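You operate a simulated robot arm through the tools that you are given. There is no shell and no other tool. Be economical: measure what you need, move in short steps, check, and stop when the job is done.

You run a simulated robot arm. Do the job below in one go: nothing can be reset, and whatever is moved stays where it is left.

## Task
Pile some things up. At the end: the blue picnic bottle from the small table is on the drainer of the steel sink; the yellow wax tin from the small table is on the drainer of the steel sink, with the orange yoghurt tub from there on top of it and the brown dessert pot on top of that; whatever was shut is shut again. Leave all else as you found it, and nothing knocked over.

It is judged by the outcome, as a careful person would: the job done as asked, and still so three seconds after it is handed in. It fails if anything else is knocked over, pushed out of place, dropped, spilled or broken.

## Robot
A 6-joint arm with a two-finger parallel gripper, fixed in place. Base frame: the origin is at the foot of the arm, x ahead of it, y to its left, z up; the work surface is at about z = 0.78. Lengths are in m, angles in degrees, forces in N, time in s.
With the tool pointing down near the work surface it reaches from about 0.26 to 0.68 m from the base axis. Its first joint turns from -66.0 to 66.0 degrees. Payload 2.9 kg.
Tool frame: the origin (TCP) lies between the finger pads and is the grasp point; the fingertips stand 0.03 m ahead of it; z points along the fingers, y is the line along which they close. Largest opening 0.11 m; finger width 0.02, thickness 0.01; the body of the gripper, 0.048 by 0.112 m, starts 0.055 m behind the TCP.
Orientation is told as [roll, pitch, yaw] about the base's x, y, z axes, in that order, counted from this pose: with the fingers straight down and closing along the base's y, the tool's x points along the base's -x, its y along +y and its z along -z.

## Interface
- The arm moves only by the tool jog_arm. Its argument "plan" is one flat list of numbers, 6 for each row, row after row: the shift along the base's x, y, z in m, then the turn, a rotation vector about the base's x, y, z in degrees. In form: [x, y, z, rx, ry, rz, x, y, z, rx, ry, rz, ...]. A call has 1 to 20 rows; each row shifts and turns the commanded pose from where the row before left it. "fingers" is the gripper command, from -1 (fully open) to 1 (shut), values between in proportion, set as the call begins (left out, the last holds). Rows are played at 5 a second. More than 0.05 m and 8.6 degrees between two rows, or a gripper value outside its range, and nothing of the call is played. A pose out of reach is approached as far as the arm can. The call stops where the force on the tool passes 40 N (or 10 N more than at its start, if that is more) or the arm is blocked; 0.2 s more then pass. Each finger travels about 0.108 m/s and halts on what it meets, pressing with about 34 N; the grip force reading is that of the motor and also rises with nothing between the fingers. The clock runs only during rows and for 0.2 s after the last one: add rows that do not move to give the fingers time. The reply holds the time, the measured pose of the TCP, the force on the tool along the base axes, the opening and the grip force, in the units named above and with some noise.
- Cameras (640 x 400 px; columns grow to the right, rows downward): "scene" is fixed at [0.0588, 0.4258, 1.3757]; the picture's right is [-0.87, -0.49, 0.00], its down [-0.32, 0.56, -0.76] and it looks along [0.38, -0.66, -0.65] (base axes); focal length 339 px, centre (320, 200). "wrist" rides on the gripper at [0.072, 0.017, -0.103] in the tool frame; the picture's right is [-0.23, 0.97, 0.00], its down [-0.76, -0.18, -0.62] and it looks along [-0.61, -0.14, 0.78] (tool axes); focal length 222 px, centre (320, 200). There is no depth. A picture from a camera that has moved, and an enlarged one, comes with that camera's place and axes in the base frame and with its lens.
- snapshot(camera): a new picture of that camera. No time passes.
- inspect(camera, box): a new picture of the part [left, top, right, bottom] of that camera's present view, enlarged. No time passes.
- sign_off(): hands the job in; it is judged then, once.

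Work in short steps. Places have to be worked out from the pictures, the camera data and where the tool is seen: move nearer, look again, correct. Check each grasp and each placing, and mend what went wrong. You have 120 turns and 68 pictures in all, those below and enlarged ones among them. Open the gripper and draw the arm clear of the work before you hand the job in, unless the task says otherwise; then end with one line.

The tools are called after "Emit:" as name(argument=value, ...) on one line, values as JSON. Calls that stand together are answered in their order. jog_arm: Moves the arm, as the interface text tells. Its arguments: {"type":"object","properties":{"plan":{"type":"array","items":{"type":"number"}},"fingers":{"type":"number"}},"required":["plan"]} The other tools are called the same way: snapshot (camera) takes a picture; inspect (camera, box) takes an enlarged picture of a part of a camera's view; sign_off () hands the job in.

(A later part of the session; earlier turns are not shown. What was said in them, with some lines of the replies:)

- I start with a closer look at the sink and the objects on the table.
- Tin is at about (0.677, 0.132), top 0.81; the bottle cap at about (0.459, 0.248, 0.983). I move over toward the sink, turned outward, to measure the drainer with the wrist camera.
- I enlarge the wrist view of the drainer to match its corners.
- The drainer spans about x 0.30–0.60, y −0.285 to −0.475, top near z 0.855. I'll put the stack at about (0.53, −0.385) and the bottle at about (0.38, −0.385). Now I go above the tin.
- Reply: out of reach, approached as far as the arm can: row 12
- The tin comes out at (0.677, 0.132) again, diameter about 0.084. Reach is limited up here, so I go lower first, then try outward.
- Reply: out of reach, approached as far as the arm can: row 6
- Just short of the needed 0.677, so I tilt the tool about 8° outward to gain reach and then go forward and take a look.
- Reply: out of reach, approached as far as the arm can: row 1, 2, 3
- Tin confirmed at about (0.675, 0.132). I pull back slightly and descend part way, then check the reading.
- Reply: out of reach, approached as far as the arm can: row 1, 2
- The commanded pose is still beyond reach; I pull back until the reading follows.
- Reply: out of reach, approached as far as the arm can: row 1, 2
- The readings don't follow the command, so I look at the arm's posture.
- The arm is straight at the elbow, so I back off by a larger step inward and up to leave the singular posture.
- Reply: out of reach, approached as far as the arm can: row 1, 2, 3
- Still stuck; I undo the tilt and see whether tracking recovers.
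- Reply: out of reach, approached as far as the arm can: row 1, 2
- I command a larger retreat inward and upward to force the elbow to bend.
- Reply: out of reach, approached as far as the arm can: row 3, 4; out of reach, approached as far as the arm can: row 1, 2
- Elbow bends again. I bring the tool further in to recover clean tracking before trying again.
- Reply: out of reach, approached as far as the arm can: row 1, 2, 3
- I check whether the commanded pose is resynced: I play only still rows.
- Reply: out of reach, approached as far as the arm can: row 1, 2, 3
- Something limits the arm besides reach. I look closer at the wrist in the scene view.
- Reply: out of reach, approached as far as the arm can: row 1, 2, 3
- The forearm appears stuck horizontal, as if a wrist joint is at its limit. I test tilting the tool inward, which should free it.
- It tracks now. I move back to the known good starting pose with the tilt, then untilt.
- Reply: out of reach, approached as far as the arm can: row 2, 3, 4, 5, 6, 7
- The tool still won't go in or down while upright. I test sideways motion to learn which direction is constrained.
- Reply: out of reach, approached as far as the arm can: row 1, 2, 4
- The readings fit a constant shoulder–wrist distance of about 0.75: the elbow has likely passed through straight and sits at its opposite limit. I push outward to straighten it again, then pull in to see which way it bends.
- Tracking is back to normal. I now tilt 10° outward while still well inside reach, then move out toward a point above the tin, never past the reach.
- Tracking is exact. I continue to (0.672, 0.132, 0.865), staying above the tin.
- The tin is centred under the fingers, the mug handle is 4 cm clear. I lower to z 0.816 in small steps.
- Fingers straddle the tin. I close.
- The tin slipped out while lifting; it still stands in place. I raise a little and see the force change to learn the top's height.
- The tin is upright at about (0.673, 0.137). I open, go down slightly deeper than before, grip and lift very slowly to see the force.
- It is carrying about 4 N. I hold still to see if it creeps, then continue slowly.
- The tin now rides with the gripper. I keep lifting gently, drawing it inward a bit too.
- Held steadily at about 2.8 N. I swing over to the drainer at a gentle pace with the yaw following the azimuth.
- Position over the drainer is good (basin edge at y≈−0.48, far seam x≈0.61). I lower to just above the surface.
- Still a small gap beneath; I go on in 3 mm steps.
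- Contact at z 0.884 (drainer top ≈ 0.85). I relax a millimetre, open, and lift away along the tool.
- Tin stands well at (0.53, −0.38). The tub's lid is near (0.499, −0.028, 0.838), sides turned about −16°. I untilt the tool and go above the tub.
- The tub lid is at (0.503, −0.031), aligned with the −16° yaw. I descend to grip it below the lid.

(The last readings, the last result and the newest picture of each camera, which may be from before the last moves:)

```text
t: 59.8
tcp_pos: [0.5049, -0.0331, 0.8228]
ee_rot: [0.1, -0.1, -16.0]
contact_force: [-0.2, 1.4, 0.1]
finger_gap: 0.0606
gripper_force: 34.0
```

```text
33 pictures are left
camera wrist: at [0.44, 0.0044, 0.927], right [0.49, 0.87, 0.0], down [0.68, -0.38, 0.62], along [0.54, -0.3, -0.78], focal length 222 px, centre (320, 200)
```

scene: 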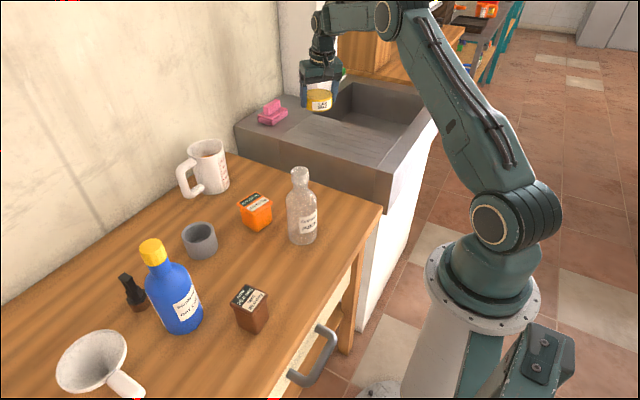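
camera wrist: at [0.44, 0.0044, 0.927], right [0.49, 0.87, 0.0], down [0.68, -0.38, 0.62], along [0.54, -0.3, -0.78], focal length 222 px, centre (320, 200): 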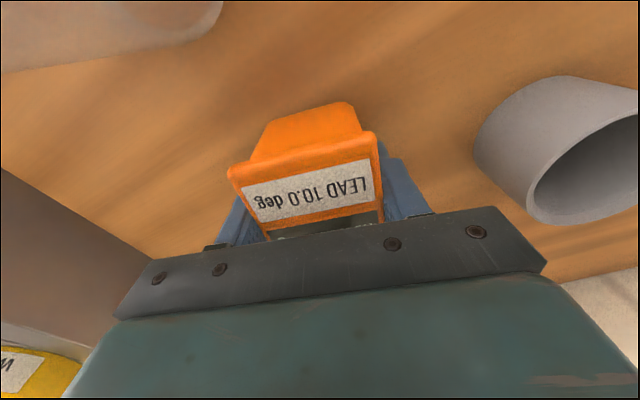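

Gripped at 0.0606 wide. I lift slowly and check the load.

Emit:
jog_arm(plan=[0, 0, 0.002, 0, 0, 0, 0, 0, 0.003, 0, 0, 0, 0, 0, 0.004, 0, 0, 0, 0, 0, 0.005, 0, 0, 0, 0, 0, 0.006, 0, 0, 0, 0, 0, 0.008, 0, 0, 0, 0, 0, 0.008, 0, 0, 0, 0, 0, 0.004, 0, 0, 0])

Emit:
snapshot(camera="wrist")

```text
t: 61.6
tcp_pos: [0.5041, -0.031, 0.8619]
ee_rot: [0.0, 0.1, -15.9]
contact_force: [0.4, 0.5, -1.6]
finger_gap: 0.0603
gripper_force: 33.5
```

```text
32 pictures are left
camera wrist: at [0.4397, 0.0041, 0.9665], right [0.49, 0.87, 0.0], down [0.68, -0.38, 0.62], along [0.54, -0.3, -0.78], focal length 222 px, centre (320, 200)
```

wrist: 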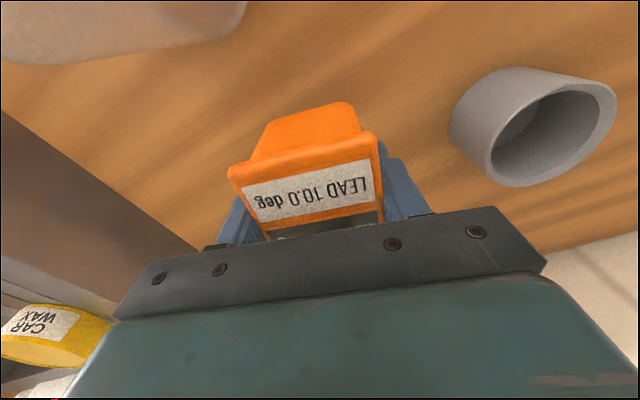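

Held firmly, 1.6 N. I raise it and carry it above the tin.

Emit:
jog_arm(plan=[0, -0.002, 0.015, 0, 0, 0, 0, -0.006, 0.022, 0, 0, 0, 0.001, -0.012, 0.025, 0, 0, -1, 0.002, -0.02, 0.025, 0, 0, -1, 0.002, -0.026, 0.018, 0, 0, -1, 0.002, -0.03, 0.01, 0, 0, -2, 0.002, -0.03, 0, 0, 0, -2, 0.002, -0.03, 0, 0, 0, -2, 0.002, -0.03, 0, 0, 0, -2, 0.002, -0.03, 0, 0, 0, -2, 0.002, -0.03, 0, 0, 0, -2, 0.002, -0.03, 0, 0, 0, -2, 0.002, -0.03, 0, 0, 0, -2, 0.002, -0.025, 0, 0, 0, -1, 0.002, -0.014, 0, 0, 0, 0, 0.001, -0.004, 0, 0, 0, 0, 0, 0, 0, 0, 0, 0])

Emit:
snapshot(camera="wrist")

Emit:
inspect(camera="scene", box=[260, 60, 420, 160])

```text
t: 65.2
tcp_pos: [0.5302, -0.3805, 0.9771]
ee_rot: [0.0, 0.0, -36.0]
contact_force: [-0.6, -0.2, -2.7]
finger_gap: 0.06
gripper_force: 34.3
```

```text
31 pictures are left
camera wrist: at [0.4821, -0.3253, 1.0815], right [0.76, 0.65, 0.0], down [0.51, -0.59, 0.62], along [0.41, -0.47, -0.78], focal length 222 px, centre (320, 200)
```

wrist: 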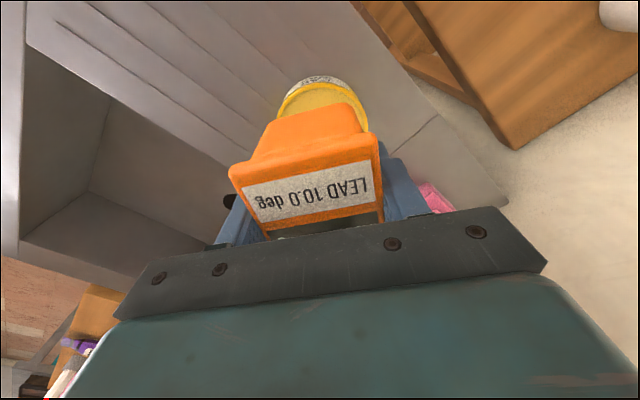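

```text
4.00 times, centred on (340, 110) of scene
camera zoom: at [0.0589, 0.4258, 1.3757], right [-0.87, -0.49, 0.0], down [-0.32, 0.56, -0.76], along [0.38, -0.66, -0.65], focal length 1356 px, centre (240, 560)
```

zoom: 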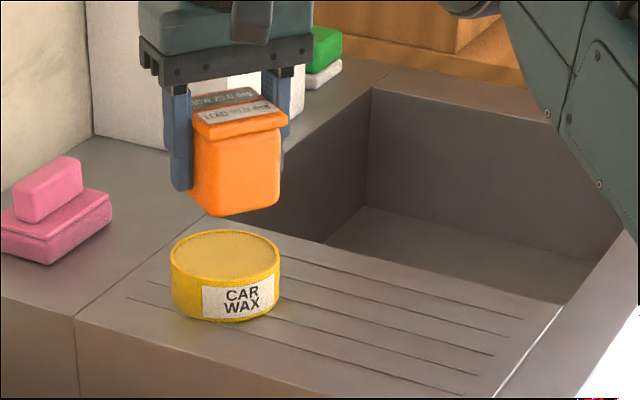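

The tub hangs upright right over the tin. I lower in steps to contact (expected near TCP z 0.928).

Emit:
jog_arm(plan=[0, 0, -0.008, 0, 0, 0, 0, 0, -0.012, 0, 0, 0, 0, 0, -0.012, 0, 0, 0, 0, 0, -0.007, 0, 0, 0, 0, 0, -0.003, 0, 0, 0, 0, 0, 0, 0, 0, 0])

Emit:
jog_arm(plan=[0, 0, -0.003, 0, 0, 0, 0, 0, 0, 0, 0, 0])

Emit:
jog_arm(plan=[0, 0, -0.003, 0, 0, 0, 0, 0, 0, 0, 0, 0])

```text
t: 66.6
tcp_pos: [0.5306, -0.3805, 0.9344]
ee_rot: [-0.1, 0.1, -36.0]
contact_force: [0.6, -0.3, -2.2]
finger_gap: 0.0598
gripper_force: 34.2
```

```text
t: 67.2
tcp_pos: [0.531, -0.3814, 0.9323]
ee_rot: [0.0, 0.0, -36.1]
contact_force: [-0.8, -1.3, -1.9]
finger_gap: 0.0601
gripper_force: 34.0
```

```text
t: 67.8
tcp_pos: [0.5296, -0.3808, 0.9293]
ee_rot: [0.0, 0.0, -36.0]
contact_force: [-0.1, 0.0, -1.3]
finger_gap: 0.0599
gripper_force: 34.2
```

Emit:
jog_arm(plan=[0, 0, -0.002, 0, 0, 0, 0, 0, 0, 0, 0, 0])

Emit:
jog_arm(plan=[0, 0, -0.002, 0, 0, 0, 0, 0, 0, 0, 0, 0])

Emit:
inspect(camera="scene", box=[280, 80, 400, 155])

```text
t: 68.4
tcp_pos: [0.5309, -0.3812, 0.9273]
ee_rot: [0.0, 0.0, -36.0]
contact_force: [0.8, -0.1, -1.9]
finger_gap: 0.06
gripper_force: 34.2
```

```text
t: 69.0
tcp_pos: [0.5291, -0.3808, 0.9272]
ee_rot: [0.0, -0.2, -36.0]
contact_force: [-2.0, -0.9, 10.8]
finger_gap: 0.06
gripper_force: 34.4
```

```text
5.33 times, centred on (340, 118) of scene
camera zoom: at [0.0586, 0.4259, 1.3757], right [-0.87, -0.49, 0.0], down [-0.32, 0.56, -0.76], along [0.38, -0.66, -0.65], focal length 1808 px, centre (213, 640)
```

zoom: 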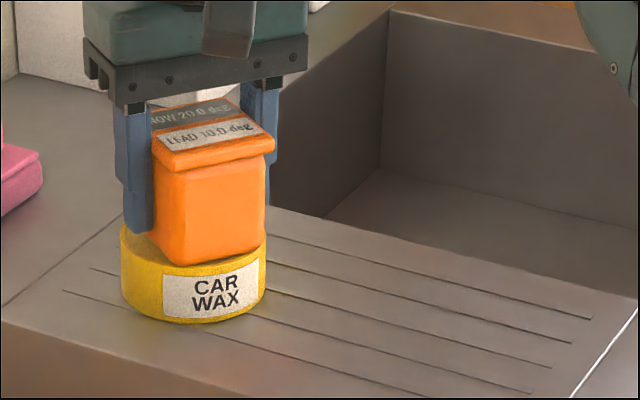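

In contact and centred on the tin. I release the force slightly, open, and lift away.

Emit:
jog_arm(plan=[0, 0, 0.001, 0, 0, 0, 0, 0, 0, 0, 0, 0])

Emit:
jog_arm(fingers=-1, plan=[0, 0, 0, 0, 0, 0, 0, 0, 0, 0, 0, 0, 0, 0, 0.02, 0, 0, 0, 0, 0, 0.03, 0, 0, 0, -0.02, 0.02, 0.02, 0, 0, 0, -0.02, 0.02, 0.02, 0, 0, 0, 0, 0, 0, 0, 0, 0])

Emit:
snapshot(camera="wrist")

Emit:
inspect(camera="scene", box=[280, 80, 400, 155])

```text
t: 69.6
tcp_pos: [0.5303, -0.3809, 0.9275]
ee_rot: [0.0, -0.1, -36.1]
contact_force: [0.1, -2.0, 10.8]
finger_gap: 0.0597
gripper_force: 34.5
```

```text
t: 71.2
tcp_pos: [0.4906, -0.341, 1.0169]
ee_rot: [0.0, 0.0, -36.0]
contact_force: [-0.3, 1.0, 0.5]
finger_gap: 0.1102
gripper_force: 0.0
```

```text
28 pictures are left
camera wrist: at [0.4421, -0.2847, 1.1206], right [0.76, 0.65, 0.0], down [0.51, -0.59, 0.62], along [0.41, -0.47, -0.78], focal length 222 px, centre (320, 200)
```

wrist: 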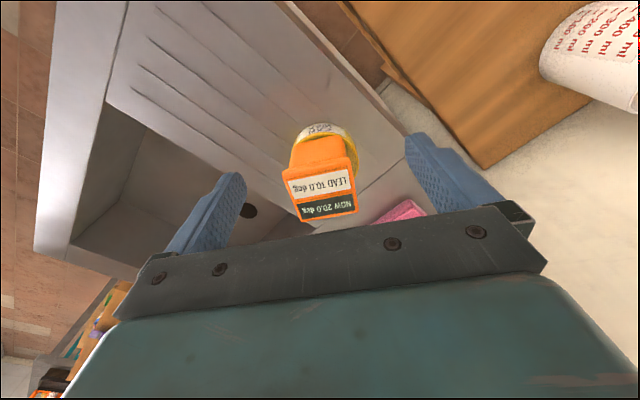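

```text
5.33 times, centred on (340, 118) of scene
camera zoom: at [0.0588, 0.4258, 1.3757], right [-0.87, -0.49, 0.0], down [-0.32, 0.56, -0.76], along [0.38, -0.66, -0.65], focal length 1808 px, centre (213, 640)
```

zoom: 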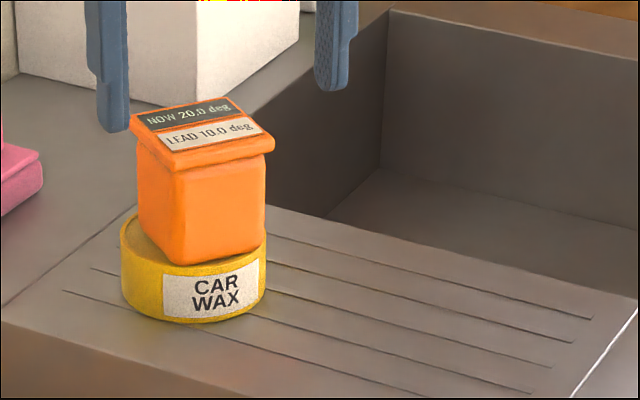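

The tub sits squarely on the tin, lid at (0.531, −0.382). Now I go over to the brown pot, passing high over the juice bottle.

Emit:
jog_arm(plan=[0, 0, 0.03, 0, 0, 0, -0.0121, 0.0364, 0.015, 0, 0, 2.57, -0.0121, 0.0364, 0, 0, 0, 2.57, -0.0121, 0.0364, 0, 0, 0, 2.57, -0.0121, 0.0364, 0, 0, 0, 2.57, -0.0121, 0.0364, 0, 0, 0, 2.57, -0.0121, 0.0364, 0, 0, 0, 2.57, -0.0121, 0.0364, 0, 0, 0, 2.57, -0.0121, 0.0364, 0, 0, 0, 2.57, -0.0121, 0.0364, 0, 0, 0, 2.57, -0.0121, 0.0364, 0, 0, 0, 2.57, -0.0121, 0.0364, 0, 0, 0, 2.57, -0.0121, 0.0364, 0, 0, 0, 2.57, -0.0121, 0.0364, 0, 0, 0, 2.57, -0.0121, 0.0364, 0, 0, 0, 2.57, 0, 0, 0, 0, 0, 0])

Emit:
snapshot(camera="wrist")

```text
t: 74.6
tcp_pos: [0.3204, 0.1689, 1.0618]
ee_rot: [0.0, 0.0, -0.1]
contact_force: [-0.2, 0.2, -0.1]
finger_gap: 0.1101
gripper_force: 0.0
```

```text
26 pictures are left
camera wrist: at [0.2491, 0.1856, 1.1655], right [0.23, 0.97, 0.0], down [0.76, -0.18, 0.62], along [0.61, -0.14, -0.78], focal length 222 px, centre (320, 200)
```

wrist: 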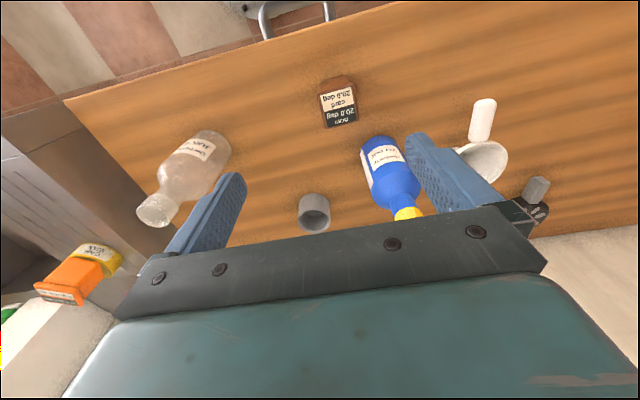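

Emit:
jog_arm(plan=[0.006, 0.005, -0.03, 0, 0, 0, 0.006, 0.005, -0.03, 0, 0, 0, 0.006, 0.005, -0.03, 0, 0, 0, 0.006, 0.004, -0.03, 0, 0, 0, 0, 0, 0, 0, 0, 0])

Emit:
inspect(camera="wrist", box=[200, 40, 440, 190])

```text
t: 75.8
tcp_pos: [0.3451, 0.1879, 0.941]
ee_rot: [0.0, 0.0, 0.0]
contact_force: [0.5, -0.2, -0.2]
finger_gap: 0.1102
gripper_force: 0.0
```

```text
2.67 times, centred on (320, 115) of wrist
camera zoom: at [0.2726, 0.2047, 1.0455], right [0.23, 0.97, 0.0], down [0.76, -0.18, 0.62], along [0.61, -0.14, -0.78], focal length 592 px, centre (320, 427)
```

zoom: 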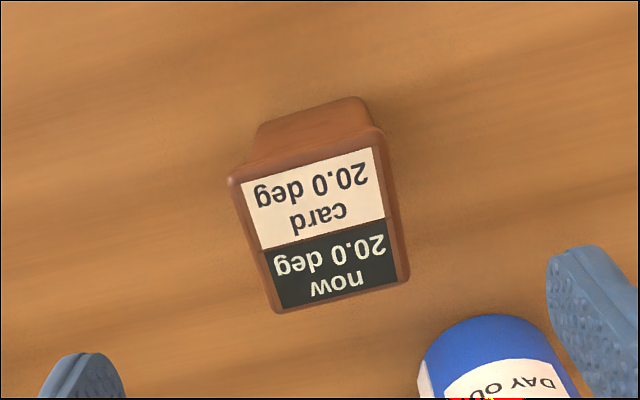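

The pot's lid is square to the axes at (0.348, 0.188). I descend with yaw 0; the bottle is clear of the right finger.

Emit:
jog_arm(plan=[0.001, 0, -0.03, 0, 0, 0, 0.001, 0, -0.03, 0, 0, 0, 0.001, 0, -0.025, 0, 0, 0, 0, 0, -0.02, 0, 0, 0, 0, 0, -0.014, 0, 0, 0, 0, 0, 0, 0, 0, 0])

Emit:
snapshot(camera="wrist")

```text
t: 77.2
tcp_pos: [0.3485, 0.1881, 0.8214]
ee_rot: [0.0, -0.1, -0.1]
contact_force: [-0.1, -0.6, -0.5]
finger_gap: 0.1101
gripper_force: 0.0
```

```text
24 pictures are left
camera wrist: at [0.276, 0.205, 0.9267], right [0.23, 0.97, 0.0], down [0.76, -0.18, 0.62], along [0.61, -0.14, -0.78], focal length 222 px, centre (320, 200)
```

wrist: 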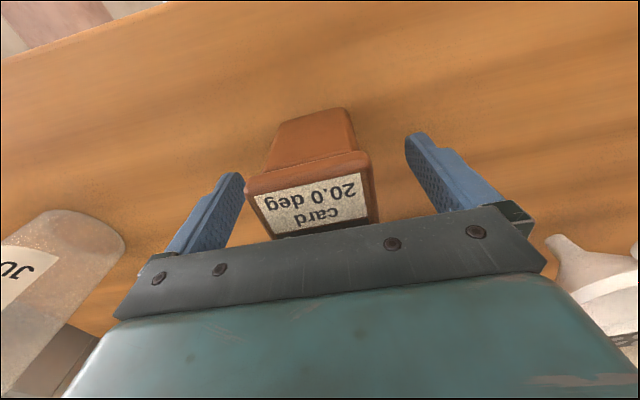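

Emit:
jog_arm(fingers=1, plan=[0, 0, 0, 0, 0, 0, 0, 0, 0, 0, 0, 0, 0, 0, 0, 0, 0, 0, 0, 0, 0, 0, 0, 0])

Emit:
jog_arm(plan=[0, 0, 0.002, 0, 0, 0, 0, 0, 0.003, 0, 0, 0, 0, 0, 0.004, 0, 0, 0, 0, 0, 0.005, 0, 0, 0, 0, 0, 0.006, 0, 0, 0, 0, 0, 0.008, 0, 0, 0, 0, 0, 0.008, 0, 0, 0, 0, 0, 0.004, 0, 0, 0])

Emit:
snapshot(camera="wrist")

```text
t: 78.2
tcp_pos: [0.3485, 0.1878, 0.8222]
ee_rot: [0.0, 0.1, 0.0]
contact_force: [-1.0, 0.9, -0.3]
finger_gap: 0.0493
gripper_force: 34.6
```

```text
t: 80.0
tcp_pos: [0.3469, 0.1864, 0.863]
ee_rot: [0.0, 0.0, 0.0]
contact_force: [-0.3, -0.6, -3.1]
finger_gap: 0.0494
gripper_force: 34.3
```

```text
23 pictures are left
camera wrist: at [0.2758, 0.2042, 0.9672], right [0.23, 0.97, 0.0], down [0.76, -0.18, 0.62], along [0.61, -0.14, -0.78], focal length 222 px, centre (320, 200)
```

wrist: 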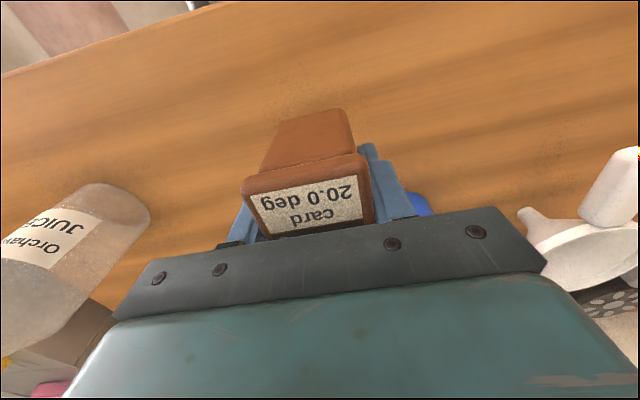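

Held well (3 N). I raise straight up to clear the bottles and swing towards the sink.

Emit:
jog_arm(plan=[0, 0, 0.015, 0, 0, 0, 0, 0, 0.027, 0, 0, 0, 0, 0, 0.035, 0, 0, 0, 0, 0, 0.035, 0, 0, 0, 0, 0, 0.035, 0, 0, 0, 0, 0, 0.035, 0, 0, 0, 0.004, -0.016, 0.025, 0, 0, -1, 0.009, -0.028, 0, 0, 0, -2, 0.009, -0.036, 0, 0, 0, -3, 0.009, -0.036, 0, 0, 0, -3, 0.009, -0.036, 0, 0, 0, -3, 0.009, -0.036, 0, 0, 0, -3, 0.009, -0.036, 0, 0, 0, -3, 0.009, -0.036, 0, 0, 0, -3, 0.009, -0.036, 0, 0, 0, -3, 0.009, -0.036, 0, 0, 0, -3, 0.009, -0.036, 0, 0, 0, -3, 0.009, -0.036, 0, 0, 0, -3, 0.009, -0.036, 0, 0, 0, -3, 0.005, -0.02, 0, 0, 0, 0])

```text
t: 84.2
tcp_pos: [0.4645, -0.2732, 1.0692]
ee_rot: [-0.1, -0.1, -36.1]
contact_force: [0.7, 0.8, -1.8]
finger_gap: 0.0494
gripper_force: 33.7
```

Now lower to 1.012 and move in over the tub.

Emit:
jog_arm(plan=[0, 0, -0.019, 0, 0, 0, 0, 0, -0.019, 0, 0, 0, 0, 0, -0.019, 0, 0, 0, 0.006, -0.01, 0, 0, 0, 0, 0.012, -0.02, 0, 0, 0, 0, 0.015, -0.025, 0, 0, 0, 0, 0.015, -0.025, 0, 0, 0, 0, 0.012, -0.019, 0, 0, 0, 0, 0.0065, -0.01, 0, 0, 0, 0, 0, 0, 0, 0, 0, 0])

Emit:
snapshot(camera="wrist")

Emit:
inspect(camera="scene", box=[260, 55, 420, 155])

```text
t: 86.4
tcp_pos: [0.5294, -0.3811, 1.0126]
ee_rot: [0.1, 0.1, -36.0]
contact_force: [0.3, 0.5, -1.8]
finger_gap: 0.0494
gripper_force: 34.2
```

```text
22 pictures are left
camera wrist: at [0.4824, -0.3254, 1.1169], right [0.76, 0.65, 0.0], down [0.51, -0.59, 0.62], along [0.41, -0.47, -0.78], focal length 222 px, centre (320, 200)
```

wrist: 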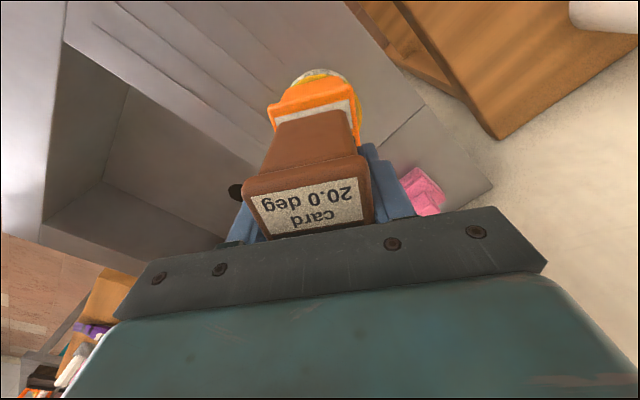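

```text
4.00 times, centred on (340, 105) of scene
camera zoom: at [0.0589, 0.4258, 1.3757], right [-0.87, -0.49, 0.0], down [-0.32, 0.56, -0.76], along [0.38, -0.66, -0.65], focal length 1356 px, centre (240, 580)
```

zoom: 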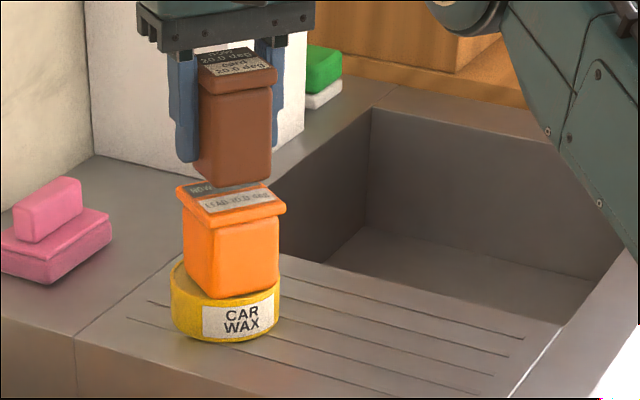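

Aligned. I lower to just above contact (expected near 0.985).

Emit:
jog_arm(plan=[0.0005, -0.0005, -0.008, 0, 0, 0, 0, 0, -0.008, 0, 0, 0, 0, 0, -0.005, 0, 0, 0, 0, 0, 0, 0, 0, 0])

Emit:
jog_arm(plan=[0, 0, -0.003, 0, 0, 0, 0, 0, 0, 0, 0, 0])

Emit:
jog_arm(plan=[0, 0, -0.002, 0, 0, 0, 0, 0, 0, 0, 0, 0])

```text
t: 87.4
tcp_pos: [0.5329, -0.3817, 0.995]
ee_rot: [0.0, -0.4, -36.0]
contact_force: [-0.2, -0.2, 25.4]
finger_gap: 0.0497
gripper_force: 33.9
```

```text
t: 88.0
tcp_pos: [0.5323, -0.3816, 0.9918]
ee_rot: [0.1, -0.3, -36.0]
contact_force: [2.1, -1.0, 23.9]
finger_gap: 0.0491
gripper_force: 33.8
```

```text
t: 88.6
tcp_pos: [0.5329, -0.3826, 0.99]
ee_rot: [0.1, -0.3, -36.1]
contact_force: [0.4, -1.3, 25.1]
finger_gap: 0.0493
gripper_force: 34.2
```

Contact came earlier (≈0.996), so the pot slid slightly in the grip. I check before releasing.

Emit:
jog_arm(plan=[0, 0, 0.002, 0, 0, 0, 0, 0, 0, 0, 0, 0])

Emit:
inspect(camera="scene", box=[280, 70, 400, 145])

```text
t: 89.2
tcp_pos: [0.5316, -0.3813, 0.9889]
ee_rot: [0.0, -0.1, -35.9]
contact_force: [2.7, -2.1, 17.9]
finger_gap: 0.0494
gripper_force: 34.3
```

```text
5.33 times, centred on (340, 108) of scene
camera zoom: at [0.0586, 0.426, 1.3756], right [-0.87, -0.49, 0.0], down [-0.32, 0.56, -0.76], along [0.38, -0.66, -0.65], focal length 1808 px, centre (213, 693)
```

zoom: 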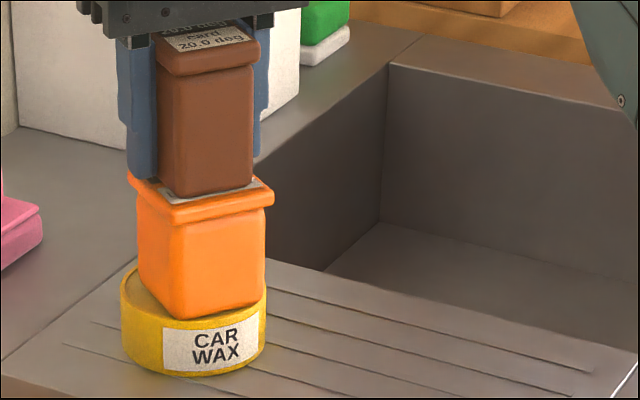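

The stack is straight. I relieve the remaining force and open.

Emit:
jog_arm(plan=[0, 0, 0.0015, 0, 0, 0, 0, 0, 0, 0, 0, 0])

Emit:
jog_arm(fingers=-1, plan=[0, 0, 0, 0, 0, 0, 0, 0, 0, 0, 0, 0, 0, 0, 0, 0, 0, 0])

Emit:
jog_arm(plan=[0, 0, 0.02, 0, 0, 0, -0.005, 0.004, 0.03, 0, 0, 0, -0.01, 0.01, 0.03, 0, 0, 0, -0.02, 0.02, 0.01, 0, 0, 0, -0.02, 0.02, 0, 0, 0, 0, 0, 0, 0, 0, 0, 0])

Emit:
inspect(camera="scene", box=[280, 70, 400, 145])

Emit:
snapshot(camera="wrist")

```text
t: 89.8
tcp_pos: [0.5311, -0.3813, 0.9897]
ee_rot: [0.0, 0.1, -36.1]
contact_force: [3.5, -1.8, 10.2]
finger_gap: 0.0493
gripper_force: 33.9
```

```text
t: 90.6
tcp_pos: [0.5315, -0.3823, 0.9891]
ee_rot: [0.0, 0.1, -35.9]
contact_force: [-0.1, -0.3, -0.1]
finger_gap: 0.11
gripper_force: 0.1
```

```text
t: 92.0
tcp_pos: [0.4771, -0.3278, 1.0806]
ee_rot: [0.0, 0.0, -36.0]
contact_force: [-1.1, -0.2, -0.1]
finger_gap: 0.11
gripper_force: 0.1
```

```text
5.33 times, centred on (340, 108) of scene
camera zoom: at [0.0588, 0.4258, 1.3757], right [-0.87, -0.49, 0.0], down [-0.32, 0.56, -0.76], along [0.38, -0.66, -0.65], focal length 1808 px, centre (213, 693)
```

zoom: 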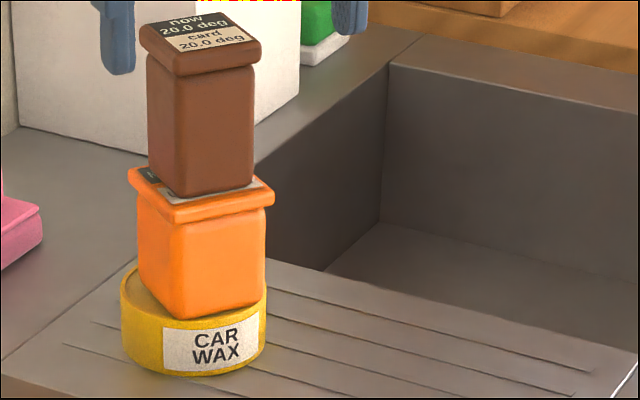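

```text
18 pictures are left
camera wrist: at [0.4284, -0.2713, 1.184], right [0.76, 0.65, 0.0], down [0.51, -0.59, 0.62], along [0.41, -0.47, -0.78], focal length 222 px, centre (320, 200)
```

wrist: 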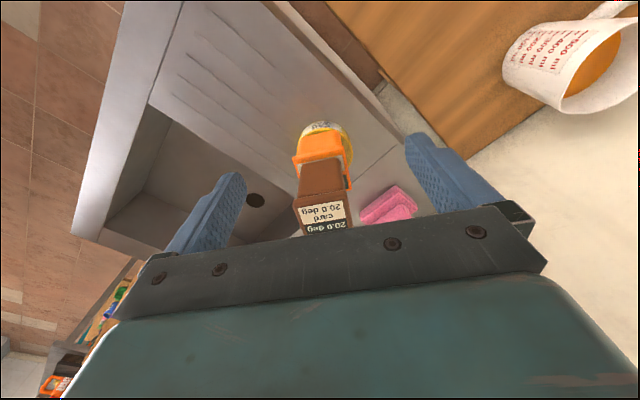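

The stack of three is standing straight. Now to the blue bottle: I move to hover near its cap (about (0.459, 0.248), top 0.983).

Emit:
jog_arm(plan=[-0.003, 0.038, 0, 0, 0, 2.4, -0.003, 0.038, 0, 0, 0, 2.4, -0.003, 0.038, 0, 0, 0, 2.4, -0.003, 0.038, 0, 0, 0, 2.4, -0.003, 0.038, 0, 0, 0, 2.4, -0.003, 0.038, 0, 0, 0, 2.4, -0.003, 0.038, 0, 0, 0, 2.4, -0.003, 0.038, 0, 0, 0, 2.4, -0.003, 0.038, 0, 0, 0, 2.4, -0.003, 0.038, 0, 0, 0, 2.4, -0.003, 0.038, 0, 0, 0, 2.4, -0.003, 0.038, 0, 0, 0, 2.4, -0.003, 0.038, 0, 0, 0, 2.4, -0.003, 0.038, 0, 0, 0, 2.4, -0.003, 0.038, 0, 0, 0, 2.4, 0, 0, 0, 0, 0, 0])

Emit:
snapshot(camera="wrist")

```text
t: 95.4
tcp_pos: [0.4329, 0.2436, 1.0794]
ee_rot: [0.0, 0.1, 0.0]
contact_force: [0.7, -1.3, 0.1]
finger_gap: 0.1102
gripper_force: 0.0
```

```text
17 pictures are left
camera wrist: at [0.3601, 0.2598, 1.1839], right [0.23, 0.97, 0.0], down [0.76, -0.18, 0.62], along [0.61, -0.14, -0.78], focal length 222 px, centre (320, 200)
```

wrist: 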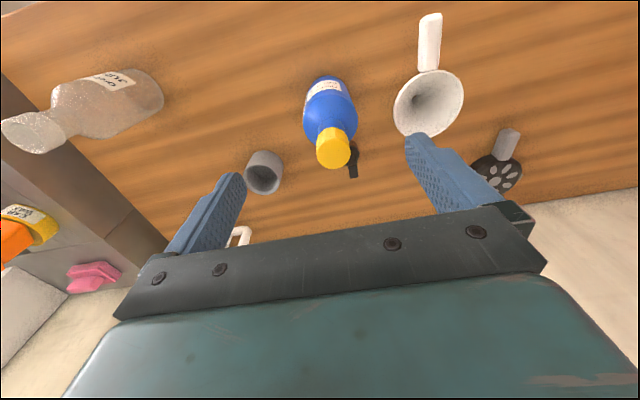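

Cap at (0.462, 0.250). I descend around the cap to TCP z 0.963.

Emit:
jog_arm(plan=[0.01, 0.002, 0, 0, 0, 0, 0.01, 0.002, 0, 0, 0, 0, 0.009, 0.002, -0.02, 0, 0, 0, 0, 0, -0.025, 0, 0, 0, 0, 0, -0.025, 0, 0, 0, 0, 0, -0.025, 0, 0, 0, 0, 0, -0.02, 0, 0, 0, 0, 0, 0, 0, 0, 0])

Emit:
snapshot(camera="wrist")

Emit:
inspect(camera="scene", box=[60, 160, 300, 360])

```text
t: 97.2
tcp_pos: [0.4622, 0.2475, 0.9642]
ee_rot: [0.0, 0.0, 0.0]
contact_force: [-0.9, 0.6, -0.4]
finger_gap: 0.1099
gripper_force: 0.1
```

```text
16 pictures are left
camera wrist: at [0.389, 0.2646, 1.0688], right [0.23, 0.97, 0.0], down [0.76, -0.18, 0.62], along [0.61, -0.14, -0.78], focal length 222 px, centre (320, 200)
```

wrist: 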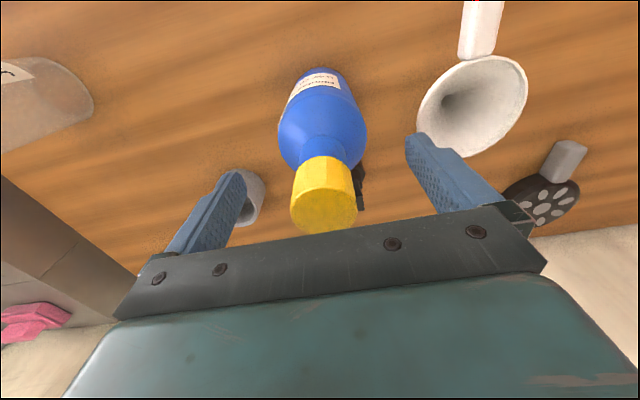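

```text
2.00 times, centred on (180, 260) of scene
camera zoom: at [0.0588, 0.4258, 1.3757], right [-0.87, -0.49, 0.0], down [-0.32, 0.56, -0.76], along [0.38, -0.66, -0.65], focal length 678 px, centre (600, 80)
```

zoom: 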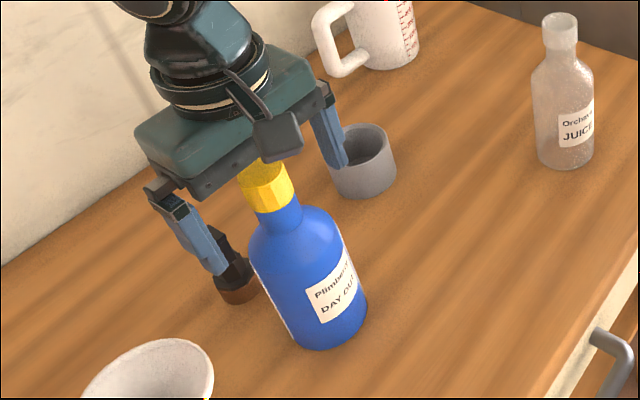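

Emit:
jog_arm(fingers=1, plan=[0, 0, 0, 0, 0, 0, 0, 0, 0, 0, 0, 0, 0, 0, 0, 0, 0, 0, 0, 0, 0, 0, 0, 0, 0, 0, 0, 0, 0, 0])

Emit:
jog_arm(plan=[0, 0, 0.002, 0, 0, 0, 0, 0, 0.002, 0, 0, 0, 0, 0, 0.003, 0, 0, 0, 0, 0, 0.003, 0, 0, 0, 0, 0, 0, 0, 0, 0])

Emit:
snapshot(camera="wrist")

```text
t: 98.4
tcp_pos: [0.461, 0.2481, 0.9644]
ee_rot: [0.0, 0.0, 0.0]
contact_force: [0.5, 0.0, -0.2]
finger_gap: 0.0311
gripper_force: 33.9
```

```text
t: 99.6
tcp_pos: [0.4618, 0.2479, 0.9751]
ee_rot: [0.1, 0.0, -0.1]
contact_force: [-0.7, -0.3, 0.0]
finger_gap: 0.031
gripper_force: 34.0
```

```text
14 pictures are left
camera wrist: at [0.3889, 0.2649, 1.0794], right [0.23, 0.97, 0.0], down [0.76, -0.18, 0.62], along [0.61, -0.14, -0.78], focal length 222 px, centre (320, 200)
```

wrist: 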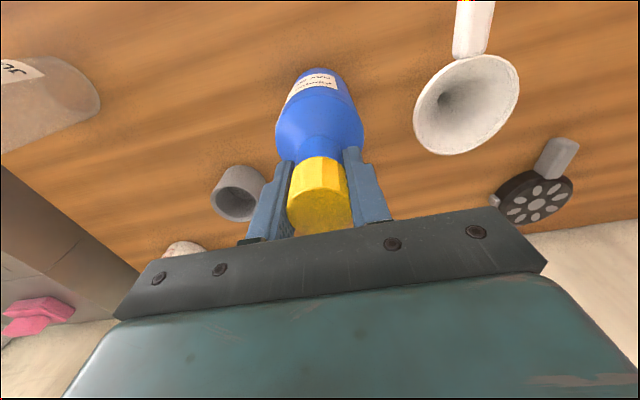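

The picture suggests the bottle moved with the gripper though the load reads near zero; I lift another 3 cm and check.

Emit:
jog_arm(plan=[0, 0, 0.004, 0, 0, 0, 0, 0, 0.006, 0, 0, 0, 0, 0, 0.008, 0, 0, 0, 0, 0, 0.008, 0, 0, 0, 0, 0, 0.004, 0, 0, 0, 0, 0, 0, 0, 0, 0])

Emit:
inspect(camera="scene", box=[60, 160, 300, 360])

```text
t: 101.0
tcp_pos: [0.4602, 0.2493, 1.0057]
ee_rot: [0.0, 0.0, 0.0]
contact_force: [1.2, -0.4, -0.5]
finger_gap: 0.0313
gripper_force: 33.9
```

```text
2.00 times, centred on (180, 260) of scene
camera zoom: at [0.0588, 0.4258, 1.3757], right [-0.87, -0.49, 0.0], down [-0.32, 0.56, -0.76], along [0.38, -0.66, -0.65], focal length 678 px, centre (600, 80)
```

zoom: 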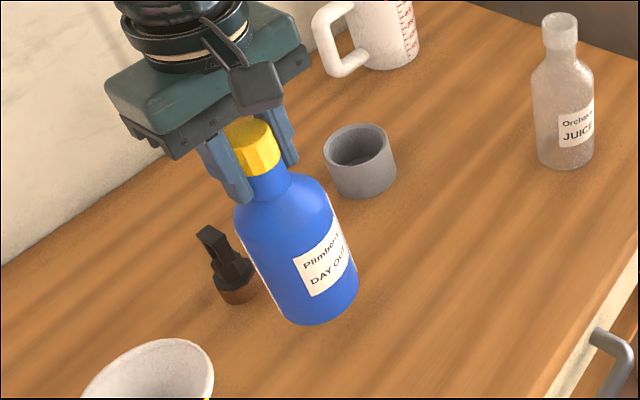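

The bottle is lifted clear and upright. I raise it to 1.10 and carry it around the juice bottle toward the near part of the drainer.

Emit:
jog_arm(plan=[0, 0, 0.01, 0, 0, 0, 0, 0, 0.02, 0, 0, 0, 0, 0, 0.025, 0, 0, 0, 0, 0, 0.025, 0, 0, 0, 0.003, -0.012, 0.015, 0, 0, 0, 0.006, -0.025, 0.005, 0, 0, 0, 0.007, -0.03, 0, 0, 0, 0, 0.007, -0.03, 0, 0, 0, 0, 0.007, -0.03, 0, 0, 0, 0, 0.007, -0.03, 0, 0, 0, 0, 0.007, -0.03, 0, 0, 0, 0, 0.006, -0.03, 0, 0, 0, 0, 0, -0.03, 0, 0, 0, 0, 0, -0.03, 0, 0, 0, 0, -0.003, -0.03, 0, 0, 0, 0, -0.006, -0.03, 0, 0, 0, 0, -0.01, -0.03, 0, 0, 0, 0, -0.01, -0.02, 0, 0, 0, 0, -0.006, -0.01, 0, 0, 0, 0, 0, 0, 0, 0, 0, 0])

Emit:
snapshot(camera="scene")

```text
t: 105.2
tcp_pos: [0.4761, -0.1484, 1.105]
ee_rot: [0.0, 0.0, 0.0]
contact_force: [0.6, 0.0, -0.6]
finger_gap: 0.0313
gripper_force: 34.3
```

```text
12 pictures are left
```

scene: 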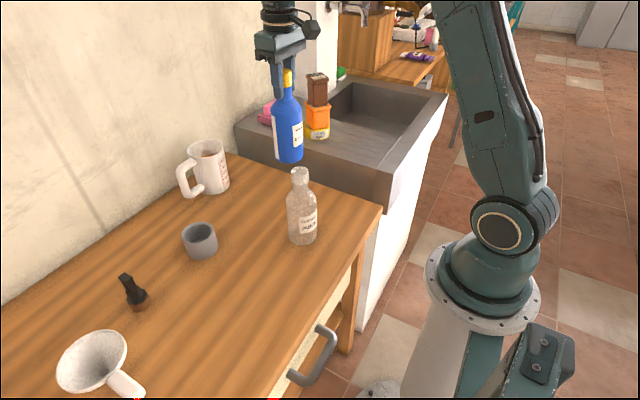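

Good, bottle hangs vertical. I move on to (0.375, −0.38).

Emit:
jog_arm(plan=[-0.007, -0.01, 0, 0, 0, 0, -0.012, -0.022, 0, 0, 0, 0, -0.014, -0.03, 0, 0, 0, 0, -0.014, -0.03, 0, 0, 0, 0, -0.014, -0.03, 0, 0, 0, 0, -0.014, -0.03, -0.005, 0, 0, 0, -0.012, -0.03, -0.01, 0, 0, 0, -0.008, -0.025, -0.01, 0, 0, 0, -0.004, -0.017, -0.01, 0, 0, 0, -0.002, -0.008, -0.01, 0, 0, 0, 0, 0, 0, 0, 0, 0])

Emit:
inspect(camera="scene", box=[260, 55, 460, 205])

Emit:
snapshot(camera="wrist")

```text
t: 107.6
tcp_pos: [0.3749, -0.3817, 1.0592]
ee_rot: [0.0, 0.1, 0.1]
contact_force: [0.1, 0.0, -0.7]
finger_gap: 0.0311
gripper_force: 34.1
```

```text
2.67 times, centred on (360, 130) of scene
camera zoom: at [0.0589, 0.4258, 1.3757], right [-0.87, -0.49, 0.0], down [-0.32, 0.56, -0.76], along [0.38, -0.66, -0.65], focal length 904 px, centre (213, 387)
```

zoom: 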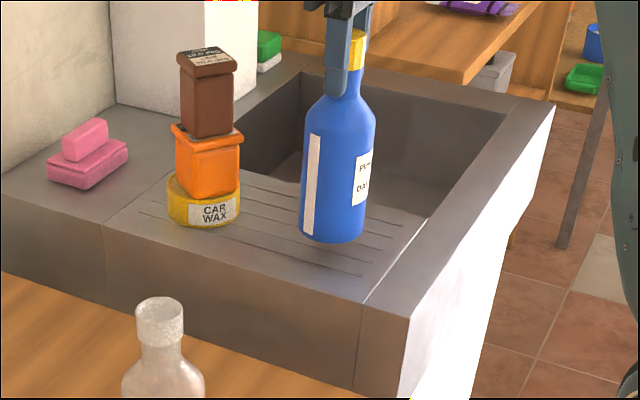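

```text
10 pictures are left
camera wrist: at [0.303, -0.3645, 1.1635], right [0.23, 0.97, 0.0], down [0.76, -0.18, 0.62], along [0.61, -0.14, -0.78], focal length 222 px, centre (320, 200)
```

wrist: 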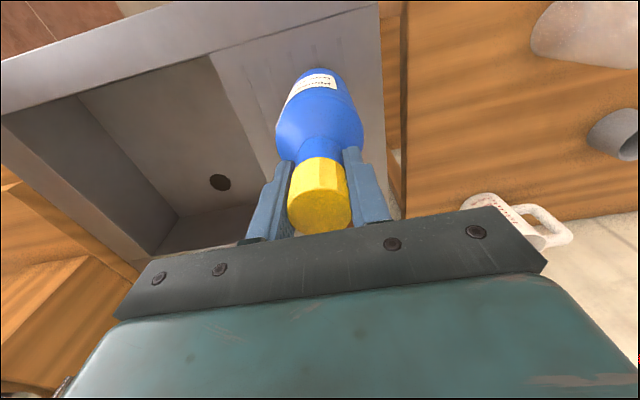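

Upright and centred across the drainer. I lower to contact, expected near TCP z 1.034.

Emit:
jog_arm(plan=[0, 0, -0.007, 0, 0, 0, 0, 0, -0.007, 0, 0, 0, 0, 0, -0.004, 0, 0, 0, 0, 0, 0, 0, 0, 0])

```text
t: 108.6
tcp_pos: [0.3756, -0.3806, 1.0419]
ee_rot: [0.0, 0.0, 0.0]
contact_force: [0.1, -0.2, -0.1]
finger_gap: 0.0312
gripper_force: 34.1
```

Emit:
jog_arm(plan=[0, 0, -0.003, 0, 0, 0, 0, 0, 0, 0, 0, 0])

Emit:
jog_arm(plan=[0, 0, -0.002, 0, 0, 0, 0, 0, 0, 0, 0, 0])

Emit:
jog_arm(plan=[0, 0, -0.002, 0, 0, 0, 0, 0, 0, 0, 0, 0])

```text
t: 109.2
tcp_pos: [0.3756, -0.381, 1.038]
ee_rot: [0.0, 0.0, 0.0]
contact_force: [0.6, -0.9, -0.2]
finger_gap: 0.0314
gripper_force: 34.5
```

```text
t: 109.8
tcp_pos: [0.3751, -0.381, 1.0368]
ee_rot: [-0.1, 0.0, 0.0]
contact_force: [-0.4, -0.3, -0.6]
finger_gap: 0.0311
gripper_force: 34.3
```

```text
t: 110.4
tcp_pos: [0.3755, -0.3802, 1.0349]
ee_rot: [0.1, 0.0, 0.0]
contact_force: [-0.7, -0.9, 3.0]
finger_gap: 0.0308
gripper_force: 33.9
```

First contact at 1.035. One more millimetre, then I open and lift straight up.

Emit:
jog_arm(plan=[0, 0, -0.001, 0, 0, 0, 0, 0, 0, 0, 0, 0])

Emit:
jog_arm(fingers=-1, plan=[0, 0, 0, 0, 0, 0, 0, 0, 0, 0, 0, 0, 0, 0, 0, 0, 0, 0, 0, 0, 0, 0, 0, 0])

Emit:
jog_arm(plan=[0, 0, 0.02, 0, 0, 0, 0, 0, 0.03, 0, 0, 0, 0, 0, 0.03, 0, 0, 0, 0, 0, 0.03, 0, 0, 0, -0.01, 0.03, 0.02, 0, 0, 0, -0.01, 0.04, 0, 0, 0, 0, 0, 0.04, 0, 0, 0, 0, 0, 0.04, 0, 0, 0, 0, 0, 0.04, 0, 0, 0, 0, 0, 0.04, 0, 0, 0, 0, 0, 0.04, 0, 0, 0, 0, 0, 0, 0, 0, 0, 0])

Emit:
snapshot(camera="scene")

Emit:
inspect(camera="scene", box=[260, 55, 460, 205])

```text
t: 111.0
tcp_pos: [0.375, -0.3815, 1.0346]
ee_rot: [-0.1, -0.1, 0.0]
contact_force: [-2.0, 1.5, 12.3]
finger_gap: 0.0309
gripper_force: 33.8
```

```text
t: 112.0
tcp_pos: [0.3748, -0.3813, 1.0337]
ee_rot: [-0.1, -0.1, 0.0]
contact_force: [0.1, 0.5, -0.1]
finger_gap: 0.1102
gripper_force: 0.0
```

```text
t: 114.6
tcp_pos: [0.3536, -0.1098, 1.164]
ee_rot: [0.1, 0.0, -0.1]
contact_force: [0.4, 0.8, 0.1]
finger_gap: 0.11
gripper_force: 0.1
```

```text
9 pictures are left
```

scene: 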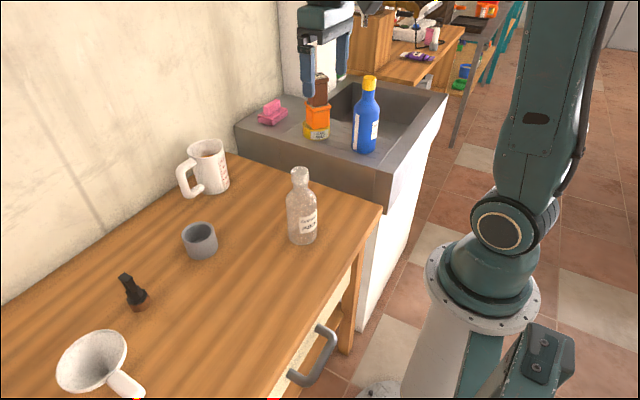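

```text
2.67 times, centred on (360, 130) of scene
camera zoom: at [0.0588, 0.4258, 1.3757], right [-0.87, -0.49, 0.0], down [-0.32, 0.56, -0.76], along [0.38, -0.66, -0.65], focal length 904 px, centre (213, 387)
```

zoom: 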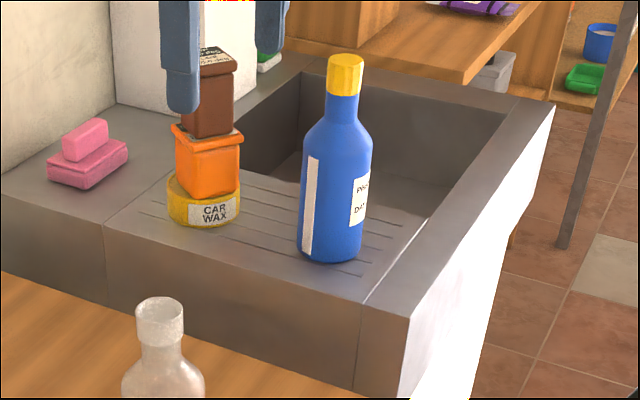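

Bottle and stack stand upright on the drainer. The other items are in their places, the drawer is still shut, and the open gripper is clear of everything, so I hand in.

Emit:
sign_off()

```text
The job is handed in.
```

The blue picnic bottle stands on the drainer. Beside it is the yellow wax tin, with the orange yoghurt tub on it and the brown dessert pot on top. Nothing else was moved, and nothing shut was ever opened.
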